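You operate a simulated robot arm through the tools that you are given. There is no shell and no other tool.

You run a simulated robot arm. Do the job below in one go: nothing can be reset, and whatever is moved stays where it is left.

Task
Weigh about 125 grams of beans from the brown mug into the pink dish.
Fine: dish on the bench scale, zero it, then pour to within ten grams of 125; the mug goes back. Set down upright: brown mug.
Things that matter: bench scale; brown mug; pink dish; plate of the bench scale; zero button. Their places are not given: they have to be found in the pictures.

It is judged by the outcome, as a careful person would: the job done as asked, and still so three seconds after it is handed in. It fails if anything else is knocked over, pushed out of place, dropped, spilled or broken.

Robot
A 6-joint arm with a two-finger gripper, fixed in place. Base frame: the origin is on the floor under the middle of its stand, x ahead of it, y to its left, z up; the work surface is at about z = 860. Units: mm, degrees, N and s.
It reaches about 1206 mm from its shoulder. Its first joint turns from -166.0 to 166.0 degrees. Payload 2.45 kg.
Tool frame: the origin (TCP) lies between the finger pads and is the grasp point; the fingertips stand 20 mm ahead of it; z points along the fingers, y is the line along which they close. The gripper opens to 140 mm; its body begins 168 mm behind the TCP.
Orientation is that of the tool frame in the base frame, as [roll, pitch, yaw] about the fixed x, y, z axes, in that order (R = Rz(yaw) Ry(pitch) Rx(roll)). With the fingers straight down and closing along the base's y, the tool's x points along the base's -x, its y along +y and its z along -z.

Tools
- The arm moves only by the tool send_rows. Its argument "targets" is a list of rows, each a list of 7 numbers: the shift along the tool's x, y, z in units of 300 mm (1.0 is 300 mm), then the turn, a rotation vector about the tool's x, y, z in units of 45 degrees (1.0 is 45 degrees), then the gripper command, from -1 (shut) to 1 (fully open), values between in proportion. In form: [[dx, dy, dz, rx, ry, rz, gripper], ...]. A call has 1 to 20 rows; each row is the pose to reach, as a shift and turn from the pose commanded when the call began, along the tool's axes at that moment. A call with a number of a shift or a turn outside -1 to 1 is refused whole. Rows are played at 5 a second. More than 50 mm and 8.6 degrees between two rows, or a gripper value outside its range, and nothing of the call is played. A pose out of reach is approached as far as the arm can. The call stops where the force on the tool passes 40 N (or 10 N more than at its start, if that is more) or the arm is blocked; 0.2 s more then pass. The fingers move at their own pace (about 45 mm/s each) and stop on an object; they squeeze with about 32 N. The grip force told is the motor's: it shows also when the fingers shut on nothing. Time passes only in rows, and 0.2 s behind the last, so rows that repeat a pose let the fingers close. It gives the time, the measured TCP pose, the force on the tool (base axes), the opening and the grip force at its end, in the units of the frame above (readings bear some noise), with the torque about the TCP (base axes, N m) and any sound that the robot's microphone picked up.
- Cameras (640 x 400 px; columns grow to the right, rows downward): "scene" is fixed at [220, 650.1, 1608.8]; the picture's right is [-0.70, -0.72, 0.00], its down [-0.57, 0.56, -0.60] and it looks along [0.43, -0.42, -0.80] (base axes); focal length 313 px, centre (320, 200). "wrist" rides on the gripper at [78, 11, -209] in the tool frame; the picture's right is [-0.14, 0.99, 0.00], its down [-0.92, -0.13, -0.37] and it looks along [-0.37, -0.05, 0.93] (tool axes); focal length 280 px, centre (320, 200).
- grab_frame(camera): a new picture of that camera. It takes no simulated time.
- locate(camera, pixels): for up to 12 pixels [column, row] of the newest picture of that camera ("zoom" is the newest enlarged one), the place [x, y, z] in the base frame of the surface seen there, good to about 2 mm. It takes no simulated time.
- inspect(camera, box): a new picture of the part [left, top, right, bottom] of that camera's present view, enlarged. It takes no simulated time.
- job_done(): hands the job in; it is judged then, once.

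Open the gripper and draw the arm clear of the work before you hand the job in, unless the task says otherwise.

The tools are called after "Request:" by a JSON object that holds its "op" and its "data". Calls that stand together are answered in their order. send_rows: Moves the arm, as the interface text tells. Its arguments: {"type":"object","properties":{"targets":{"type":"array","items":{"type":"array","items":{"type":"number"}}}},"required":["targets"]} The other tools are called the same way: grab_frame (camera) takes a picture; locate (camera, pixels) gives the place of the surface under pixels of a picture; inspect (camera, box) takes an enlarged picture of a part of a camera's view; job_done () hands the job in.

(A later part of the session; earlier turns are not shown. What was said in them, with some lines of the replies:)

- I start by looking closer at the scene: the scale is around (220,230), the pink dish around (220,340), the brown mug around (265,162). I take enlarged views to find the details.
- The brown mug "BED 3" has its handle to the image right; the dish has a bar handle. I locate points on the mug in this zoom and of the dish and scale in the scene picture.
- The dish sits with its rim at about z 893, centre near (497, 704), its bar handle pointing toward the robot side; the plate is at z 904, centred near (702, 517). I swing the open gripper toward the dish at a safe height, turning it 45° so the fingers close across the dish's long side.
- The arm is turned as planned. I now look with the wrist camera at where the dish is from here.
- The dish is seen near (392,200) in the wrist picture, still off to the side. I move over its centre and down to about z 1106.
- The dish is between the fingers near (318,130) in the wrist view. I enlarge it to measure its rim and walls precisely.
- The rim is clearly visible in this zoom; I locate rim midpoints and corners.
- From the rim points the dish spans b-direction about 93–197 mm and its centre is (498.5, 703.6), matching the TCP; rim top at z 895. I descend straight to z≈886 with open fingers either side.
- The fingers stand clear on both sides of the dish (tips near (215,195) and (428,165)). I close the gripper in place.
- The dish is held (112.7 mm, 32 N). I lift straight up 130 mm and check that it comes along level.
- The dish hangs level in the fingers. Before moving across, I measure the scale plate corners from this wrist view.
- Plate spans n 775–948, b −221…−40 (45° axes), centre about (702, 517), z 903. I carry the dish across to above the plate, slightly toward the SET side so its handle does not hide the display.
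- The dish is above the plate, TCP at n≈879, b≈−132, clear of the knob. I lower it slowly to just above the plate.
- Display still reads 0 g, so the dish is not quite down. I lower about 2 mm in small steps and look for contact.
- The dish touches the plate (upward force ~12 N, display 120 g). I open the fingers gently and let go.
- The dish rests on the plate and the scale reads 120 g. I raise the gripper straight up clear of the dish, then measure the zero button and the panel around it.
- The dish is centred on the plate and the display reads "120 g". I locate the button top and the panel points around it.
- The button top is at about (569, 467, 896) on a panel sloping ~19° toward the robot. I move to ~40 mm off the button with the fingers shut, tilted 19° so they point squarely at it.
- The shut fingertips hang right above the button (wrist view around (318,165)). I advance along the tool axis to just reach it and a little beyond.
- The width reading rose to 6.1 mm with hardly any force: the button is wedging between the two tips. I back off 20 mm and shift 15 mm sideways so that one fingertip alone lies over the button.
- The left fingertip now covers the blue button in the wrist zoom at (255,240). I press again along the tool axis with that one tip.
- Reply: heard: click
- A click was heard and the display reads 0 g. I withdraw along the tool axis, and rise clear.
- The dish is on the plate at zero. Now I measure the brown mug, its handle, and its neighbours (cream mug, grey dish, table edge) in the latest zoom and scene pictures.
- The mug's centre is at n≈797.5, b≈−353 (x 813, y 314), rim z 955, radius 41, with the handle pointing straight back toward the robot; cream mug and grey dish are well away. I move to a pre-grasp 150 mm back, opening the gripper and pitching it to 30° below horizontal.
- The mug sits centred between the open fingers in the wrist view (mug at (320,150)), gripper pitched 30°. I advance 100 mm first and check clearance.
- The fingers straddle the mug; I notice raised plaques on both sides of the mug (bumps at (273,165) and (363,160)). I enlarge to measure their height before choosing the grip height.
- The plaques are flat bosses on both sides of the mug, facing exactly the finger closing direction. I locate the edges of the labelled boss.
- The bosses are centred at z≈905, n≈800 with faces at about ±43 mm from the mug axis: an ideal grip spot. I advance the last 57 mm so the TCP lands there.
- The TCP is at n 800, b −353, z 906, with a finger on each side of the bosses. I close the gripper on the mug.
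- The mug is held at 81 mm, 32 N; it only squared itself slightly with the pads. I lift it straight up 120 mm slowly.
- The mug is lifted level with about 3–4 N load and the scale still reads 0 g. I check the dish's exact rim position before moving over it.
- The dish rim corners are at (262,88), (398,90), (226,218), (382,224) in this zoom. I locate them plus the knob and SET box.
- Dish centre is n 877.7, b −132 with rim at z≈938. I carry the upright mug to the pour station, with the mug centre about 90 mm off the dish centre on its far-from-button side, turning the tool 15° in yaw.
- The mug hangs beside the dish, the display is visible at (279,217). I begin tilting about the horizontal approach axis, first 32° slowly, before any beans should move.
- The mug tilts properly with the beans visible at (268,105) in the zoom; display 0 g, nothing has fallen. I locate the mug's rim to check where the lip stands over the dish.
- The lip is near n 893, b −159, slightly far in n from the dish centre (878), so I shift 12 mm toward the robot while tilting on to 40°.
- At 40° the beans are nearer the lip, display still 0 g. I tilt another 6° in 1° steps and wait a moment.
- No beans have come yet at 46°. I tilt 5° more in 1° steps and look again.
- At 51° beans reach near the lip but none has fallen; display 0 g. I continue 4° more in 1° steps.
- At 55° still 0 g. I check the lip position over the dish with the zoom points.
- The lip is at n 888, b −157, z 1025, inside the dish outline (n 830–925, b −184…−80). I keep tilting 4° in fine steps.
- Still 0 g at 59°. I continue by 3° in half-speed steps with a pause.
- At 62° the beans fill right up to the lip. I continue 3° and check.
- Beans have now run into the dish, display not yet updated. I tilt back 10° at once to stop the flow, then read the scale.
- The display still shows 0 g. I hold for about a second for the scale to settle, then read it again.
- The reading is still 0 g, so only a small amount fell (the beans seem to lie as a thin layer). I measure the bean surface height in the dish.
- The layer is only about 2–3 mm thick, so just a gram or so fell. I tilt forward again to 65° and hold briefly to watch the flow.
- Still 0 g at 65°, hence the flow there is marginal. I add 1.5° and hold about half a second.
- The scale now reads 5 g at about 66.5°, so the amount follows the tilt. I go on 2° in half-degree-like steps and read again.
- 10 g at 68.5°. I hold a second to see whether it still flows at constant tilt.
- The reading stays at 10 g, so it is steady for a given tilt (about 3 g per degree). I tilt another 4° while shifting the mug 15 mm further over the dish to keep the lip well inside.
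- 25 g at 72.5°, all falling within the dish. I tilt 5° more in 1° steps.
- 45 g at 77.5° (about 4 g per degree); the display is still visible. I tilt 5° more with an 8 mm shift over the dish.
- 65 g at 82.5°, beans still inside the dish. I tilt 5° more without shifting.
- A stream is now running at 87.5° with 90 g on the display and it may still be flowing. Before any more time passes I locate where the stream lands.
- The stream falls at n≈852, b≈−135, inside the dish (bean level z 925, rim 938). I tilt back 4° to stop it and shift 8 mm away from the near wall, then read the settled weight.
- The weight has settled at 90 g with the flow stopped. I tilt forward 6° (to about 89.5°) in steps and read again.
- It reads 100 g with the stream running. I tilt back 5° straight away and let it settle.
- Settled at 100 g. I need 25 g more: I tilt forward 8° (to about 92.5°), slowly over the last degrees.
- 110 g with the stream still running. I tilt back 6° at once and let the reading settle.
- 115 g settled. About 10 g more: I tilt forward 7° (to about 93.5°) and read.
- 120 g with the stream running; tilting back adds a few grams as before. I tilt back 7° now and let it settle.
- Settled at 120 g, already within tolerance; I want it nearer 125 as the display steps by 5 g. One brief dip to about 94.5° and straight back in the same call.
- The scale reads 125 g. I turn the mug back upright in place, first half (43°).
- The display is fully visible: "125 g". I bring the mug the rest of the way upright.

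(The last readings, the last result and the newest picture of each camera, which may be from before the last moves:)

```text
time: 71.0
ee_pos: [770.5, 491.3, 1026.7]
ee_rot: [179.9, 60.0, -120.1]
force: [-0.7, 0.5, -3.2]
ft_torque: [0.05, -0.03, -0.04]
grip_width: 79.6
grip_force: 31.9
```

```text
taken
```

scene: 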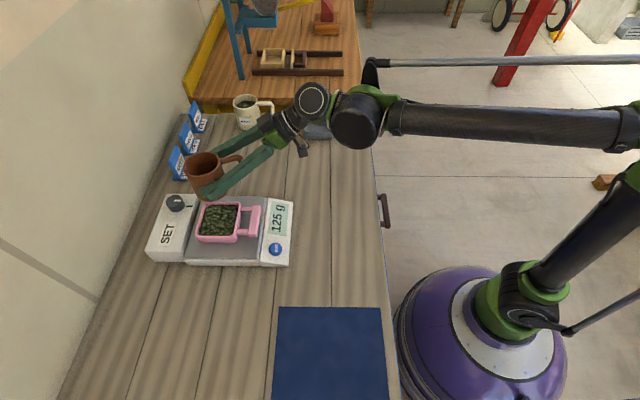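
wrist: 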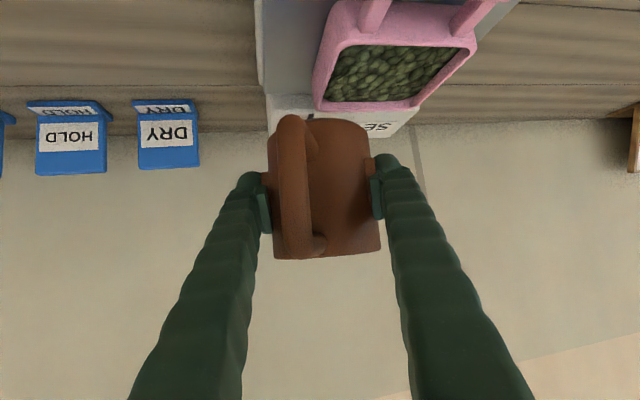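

The mug is upright again with the rest of its beans and the dish holds 125 g. I carry the mug back above its original place, undoing the 15° yaw.

Request:
{"op": "send_rows", "data": {"targets": [[0.0108, -0.0212, -0.0188, 0.0144, 0, 0.0083, -1], [0.0325, -0.0637, -0.0563, 0.0433, 0, 0.025, -1], [0.0542, -0.1062, -0.0938, 0.0722, 0, 0.0417, -1], [0.0758, -0.1486, -0.1314, 0.101, 0, 0.0583, -1], [0.0975, -0.1911, -0.1689, 0.1299, 0, 0.075, -1], [0.1192, -0.2336, -0.2064, 0.1588, 0, 0.0917, -1], [0.1408, -0.2761, -0.2439, 0.1877, 0, 0.1083, -1], [0.1625, -0.3185, -0.2815, 0.2165, 0, 0.125, -1], [0.1842, -0.361, -0.319, 0.2454, 0, 0.1417, -1], [0.2058, -0.4035, -0.3565, 0.2743, 0, 0.1583, -1], [0.2167, -0.4247, -0.3753, 0.2887, 0, 0.1667, -1], [0.2167, -0.4247, -0.3753, 0.2887, 0, 0.1667, -1]]}}

Request:
{"op": "grab_frame", "data": {"camera": "scene"}}

Request:
{"op": "grab_frame", "data": {"camera": "wrist"}}

```text
time: 73.6
ee_pos: [815.6, 315.2, 1027.1]
ee_rot: [-180.0, 59.9, -135.0]
force: [-0.7, -0.4, -1.6]
ft_torque: [0.0, 0.01, 0.0]
grip_width: 79.3
grip_force: 32.2
```

```text
taken
```

scene: 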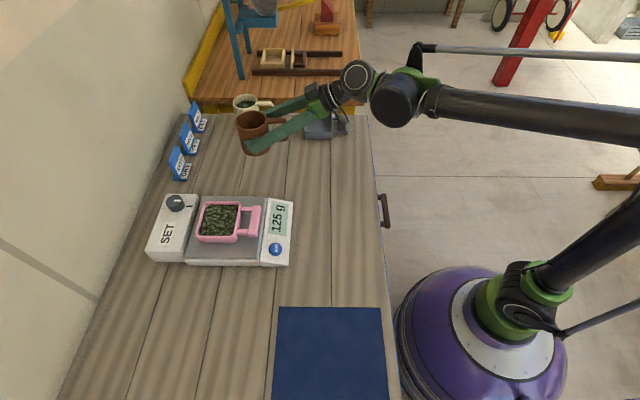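

```text
taken
```

wrist: 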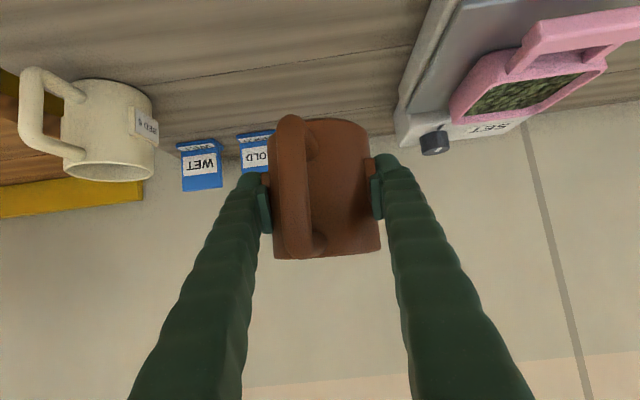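

The mug sits unchanged in the grip above its old place (TCP matches the pick-up pose plus 120 mm). I lower it 117 mm, slowing at the end.

Request:
{"op": "send_rows", "data": {"targets": [[0.0433, 0, 0.025, 0, 0, 0, -1], [0.101, 0, 0.0583, 0, 0, 0, -1], [0.1588, 0, 0.0917, 0, 0, 0, -1], [0.2165, 0, 0.125, 0, 0, 0, -1], [0.2598, 0, 0.15, 0, 0, 0, -1], [0.2944, 0, 0.17, 0, 0, 0, -1], [0.3204, 0, 0.185, 0, 0, 0, -1], [0.332, 0, 0.1917, 0, 0, 0, -1], [0.3377, 0, 0.195, 0, 0, 0, -1], [0.3377, 0, 0.195, 0, 0, 0, -1]]}}

Request:
{"op": "inspect", "data": {"camera": "scene", "box": [220, 90, 412, 210]}}

Request:
{"op": "grab_frame", "data": {"camera": "wrist"}}

```text
time: 75.8
ee_pos: [815.7, 313.7, 911.6]
ee_rot: [-179.9, 60.0, -135.0]
force: [-1.2, 0.8, 11.7]
ft_torque: [-0.24, -0.47, 0.02]
grip_width: 79.5
grip_force: 32.1
```

```text
3.33 times, centred on (316, 150) of scene
```

zoom: 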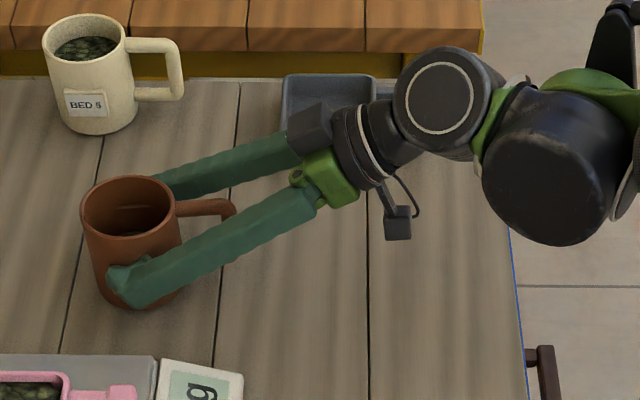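

```text
taken
```

wrist: 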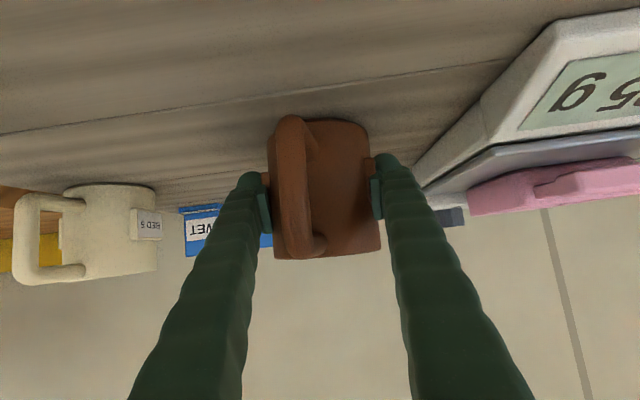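

The mug already touches the bench (12 N up at TCP z 911.6). I check from rim heights whether the mug is tilted in the grip.

Request:
{"op": "locate", "data": {"camera": "zoom", "pixels": [[84, 212], [178, 212], [130, 178], [130, 244], [95, 190], [165, 188], [98, 234], [163, 234], [130, 210], [100, 295], [150, 308]]}}

Request:
{"op": "inspect", "data": {"camera": "scene", "box": [230, 130, 310, 190]}}

```text
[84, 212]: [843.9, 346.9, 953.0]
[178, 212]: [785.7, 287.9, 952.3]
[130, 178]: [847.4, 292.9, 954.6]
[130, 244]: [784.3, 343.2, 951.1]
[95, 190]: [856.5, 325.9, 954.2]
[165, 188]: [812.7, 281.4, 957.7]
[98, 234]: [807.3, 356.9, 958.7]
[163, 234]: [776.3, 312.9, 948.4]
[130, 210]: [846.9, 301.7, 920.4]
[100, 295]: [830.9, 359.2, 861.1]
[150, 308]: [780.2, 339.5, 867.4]
```

```text
6.67 times, centred on (270, 160) of scene
```

zoom: 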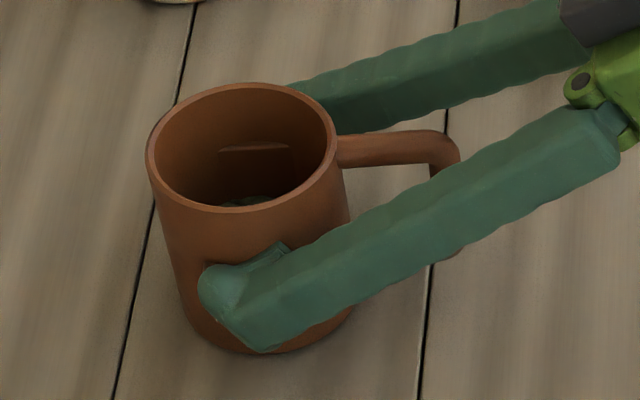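

The rim is level (951–955 all round) and centred within 3 mm of its first place, so the mug stands on the bench. I ease off 1 mm and open the fingers gradually.

Request:
{"op": "send_rows", "data": {"targets": [[-0.0029, 0, -0.0017, 0, 0, 0, -1], [-0.0029, 0, -0.0017, 0, 0, 0, 0.17], [-0.0029, 0, -0.0017, 0, 0, 0, 0.25], [-0.0029, 0, -0.0017, 0, 0, 0, 0.4], [-0.0029, 0, -0.0017, 0, 0, 0, 0.6], [-0.0029, 0, -0.0017, 0, 0, 0, 0.8], [-0.0029, 0, -0.0017, 0, 0, 0, 1], [-0.0029, 0, -0.0017, 0, 0, 0, 1], [-0.0029, 0, -0.0017, 0, 0, 0, 1]]}}

Request:
{"op": "inspect", "data": {"camera": "scene", "box": [220, 90, 412, 210]}}

Request:
{"op": "grab_frame", "data": {"camera": "wrist"}}

```text
time: 77.8
ee_pos: [814.6, 314.7, 910.7]
ee_rot: [-180.0, 59.9, -135.1]
force: [-0.7, 0.3, 0.2]
ft_torque: [0.0, -0.02, 0.01]
grip_width: 140.2
grip_force: 0.0
```

```text
3.33 times, centred on (316, 150) of scene
```

zoom: 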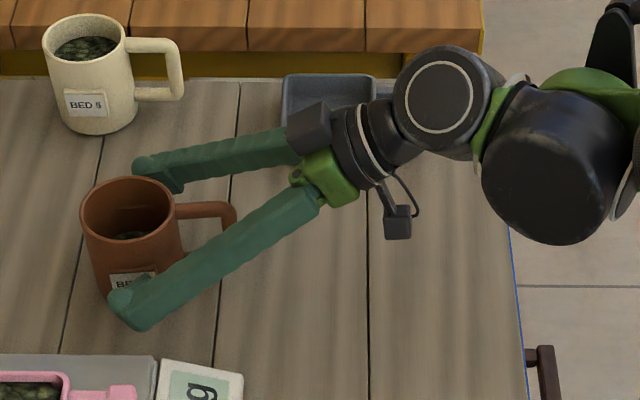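

```text
taken
```

wrist: 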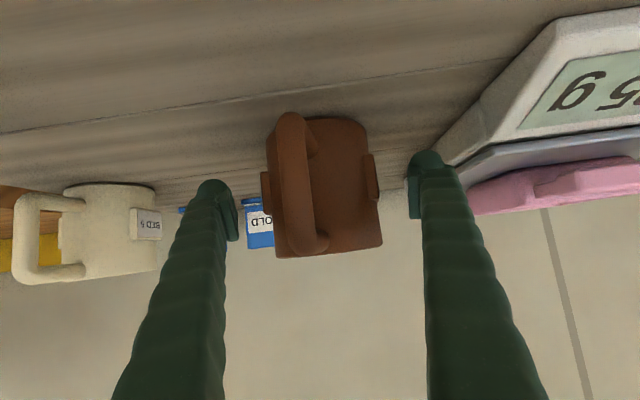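

The mug stands free and upright between the open fingers. I withdraw straight back along the tool axis, about 210 mm.

Request:
{"op": "send_rows", "data": {"targets": [[0, 0, -0.05, 0, 0, 0, 1], [0, 0, -0.13, 0, 0, 0, 1], [0, 0, -0.23, 0, 0, 0, 1], [0, 0, -0.35, 0, 0, 0, 1], [0, 0, -0.47, 0, 0, 0, 1], [0, 0, -0.59, 0, 0, 0, 1], [0, 0, -0.7, 0, 0, 0, 1]]}}

Request:
{"op": "grab_frame", "data": {"camera": "scene"}}

Request:
{"op": "grab_frame", "data": {"camera": "wrist"}}

```text
time: 79.4
ee_pos: [686.1, 186.0, 1018.2]
ee_rot: [180.0, 59.9, -135.0]
force: [0.3, -0.8, -0.1]
ft_torque: [0.0, 0.04, 0.04]
grip_width: 140.2
grip_force: 0.1
```

```text
taken
```

scene: 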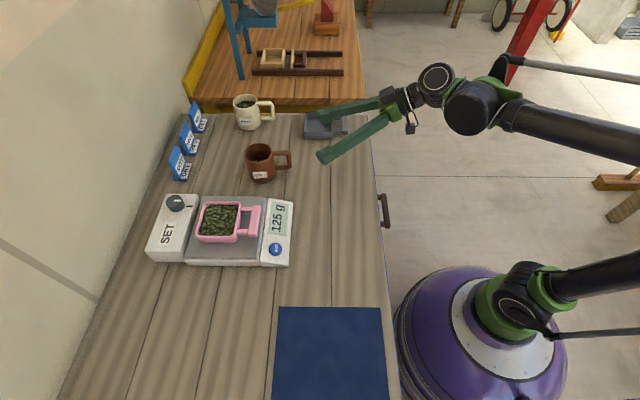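

```text
taken
```

wrist: 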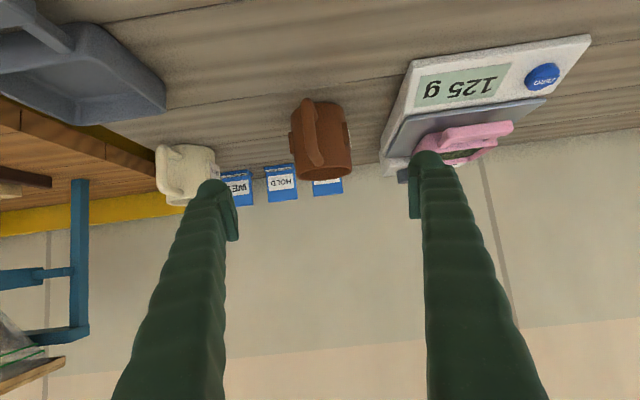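

All is in place: mug upright at (261,162), dish on the scale reading 125 g. I raise the arm well clear and take a last look.

Request:
{"op": "send_rows", "data": {"targets": [[-0.087, 0, -0.05, 0, 0, 0, 1], [-0.173, 0, -0.1, 0, 0, 0, 1], [-0.26, 0, -0.15, 0, 0, 0, 1], [-0.346, 0, -0.2, 0, 0, 0, 1], [-0.433, 0, -0.25, 0, 0, 0, 1], [-0.433, 0, -0.25, 0, 0, 0, 1]]}}

Request:
{"op": "grab_frame", "data": {"camera": "scene"}}

Request:
{"op": "inspect", "data": {"camera": "scene", "box": [140, 130, 300, 270]}}

```text
time: 80.8
ee_pos: [686.3, 185.5, 1166.9]
ee_rot: [180.0, 59.9, -135.1]
force: [0.1, 0.1, 0.0]
ft_torque: [-0.03, 0.05, -0.02]
grip_width: 139.9
grip_force: 0.1
```

```text
taken
```

scene: 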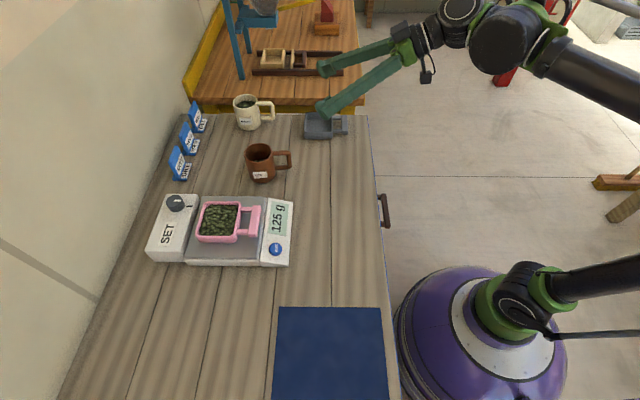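

```text
2.86 times, centred on (220, 200) of scene
```

zoom: 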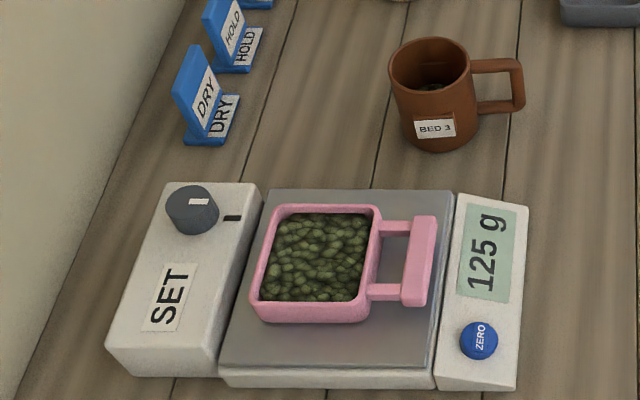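

The final view shows the dish on the plate with "125 g" on the display. The brown mug stands upright in its place, nothing is spilled, and the arm is clear with the gripper open. I hand the job in.

Request:
{"op": "job_done", "data": {}}

```text
The job is handed in.
```

The pink dish is on the bench scale with beans from the brown mug in it, and the display reads 125 g. The scale was zeroed with the empty dish on it before I poured. It appears to read in 5 g steps, so the true weight could be a few grams either side of 125.

The brown mug is back upright within about 3 mm of where it started, with its handle turned a few degrees from before. Nothing was spilled or knocked in the final pictures. The gripper is open and the arm is clear of the bench.
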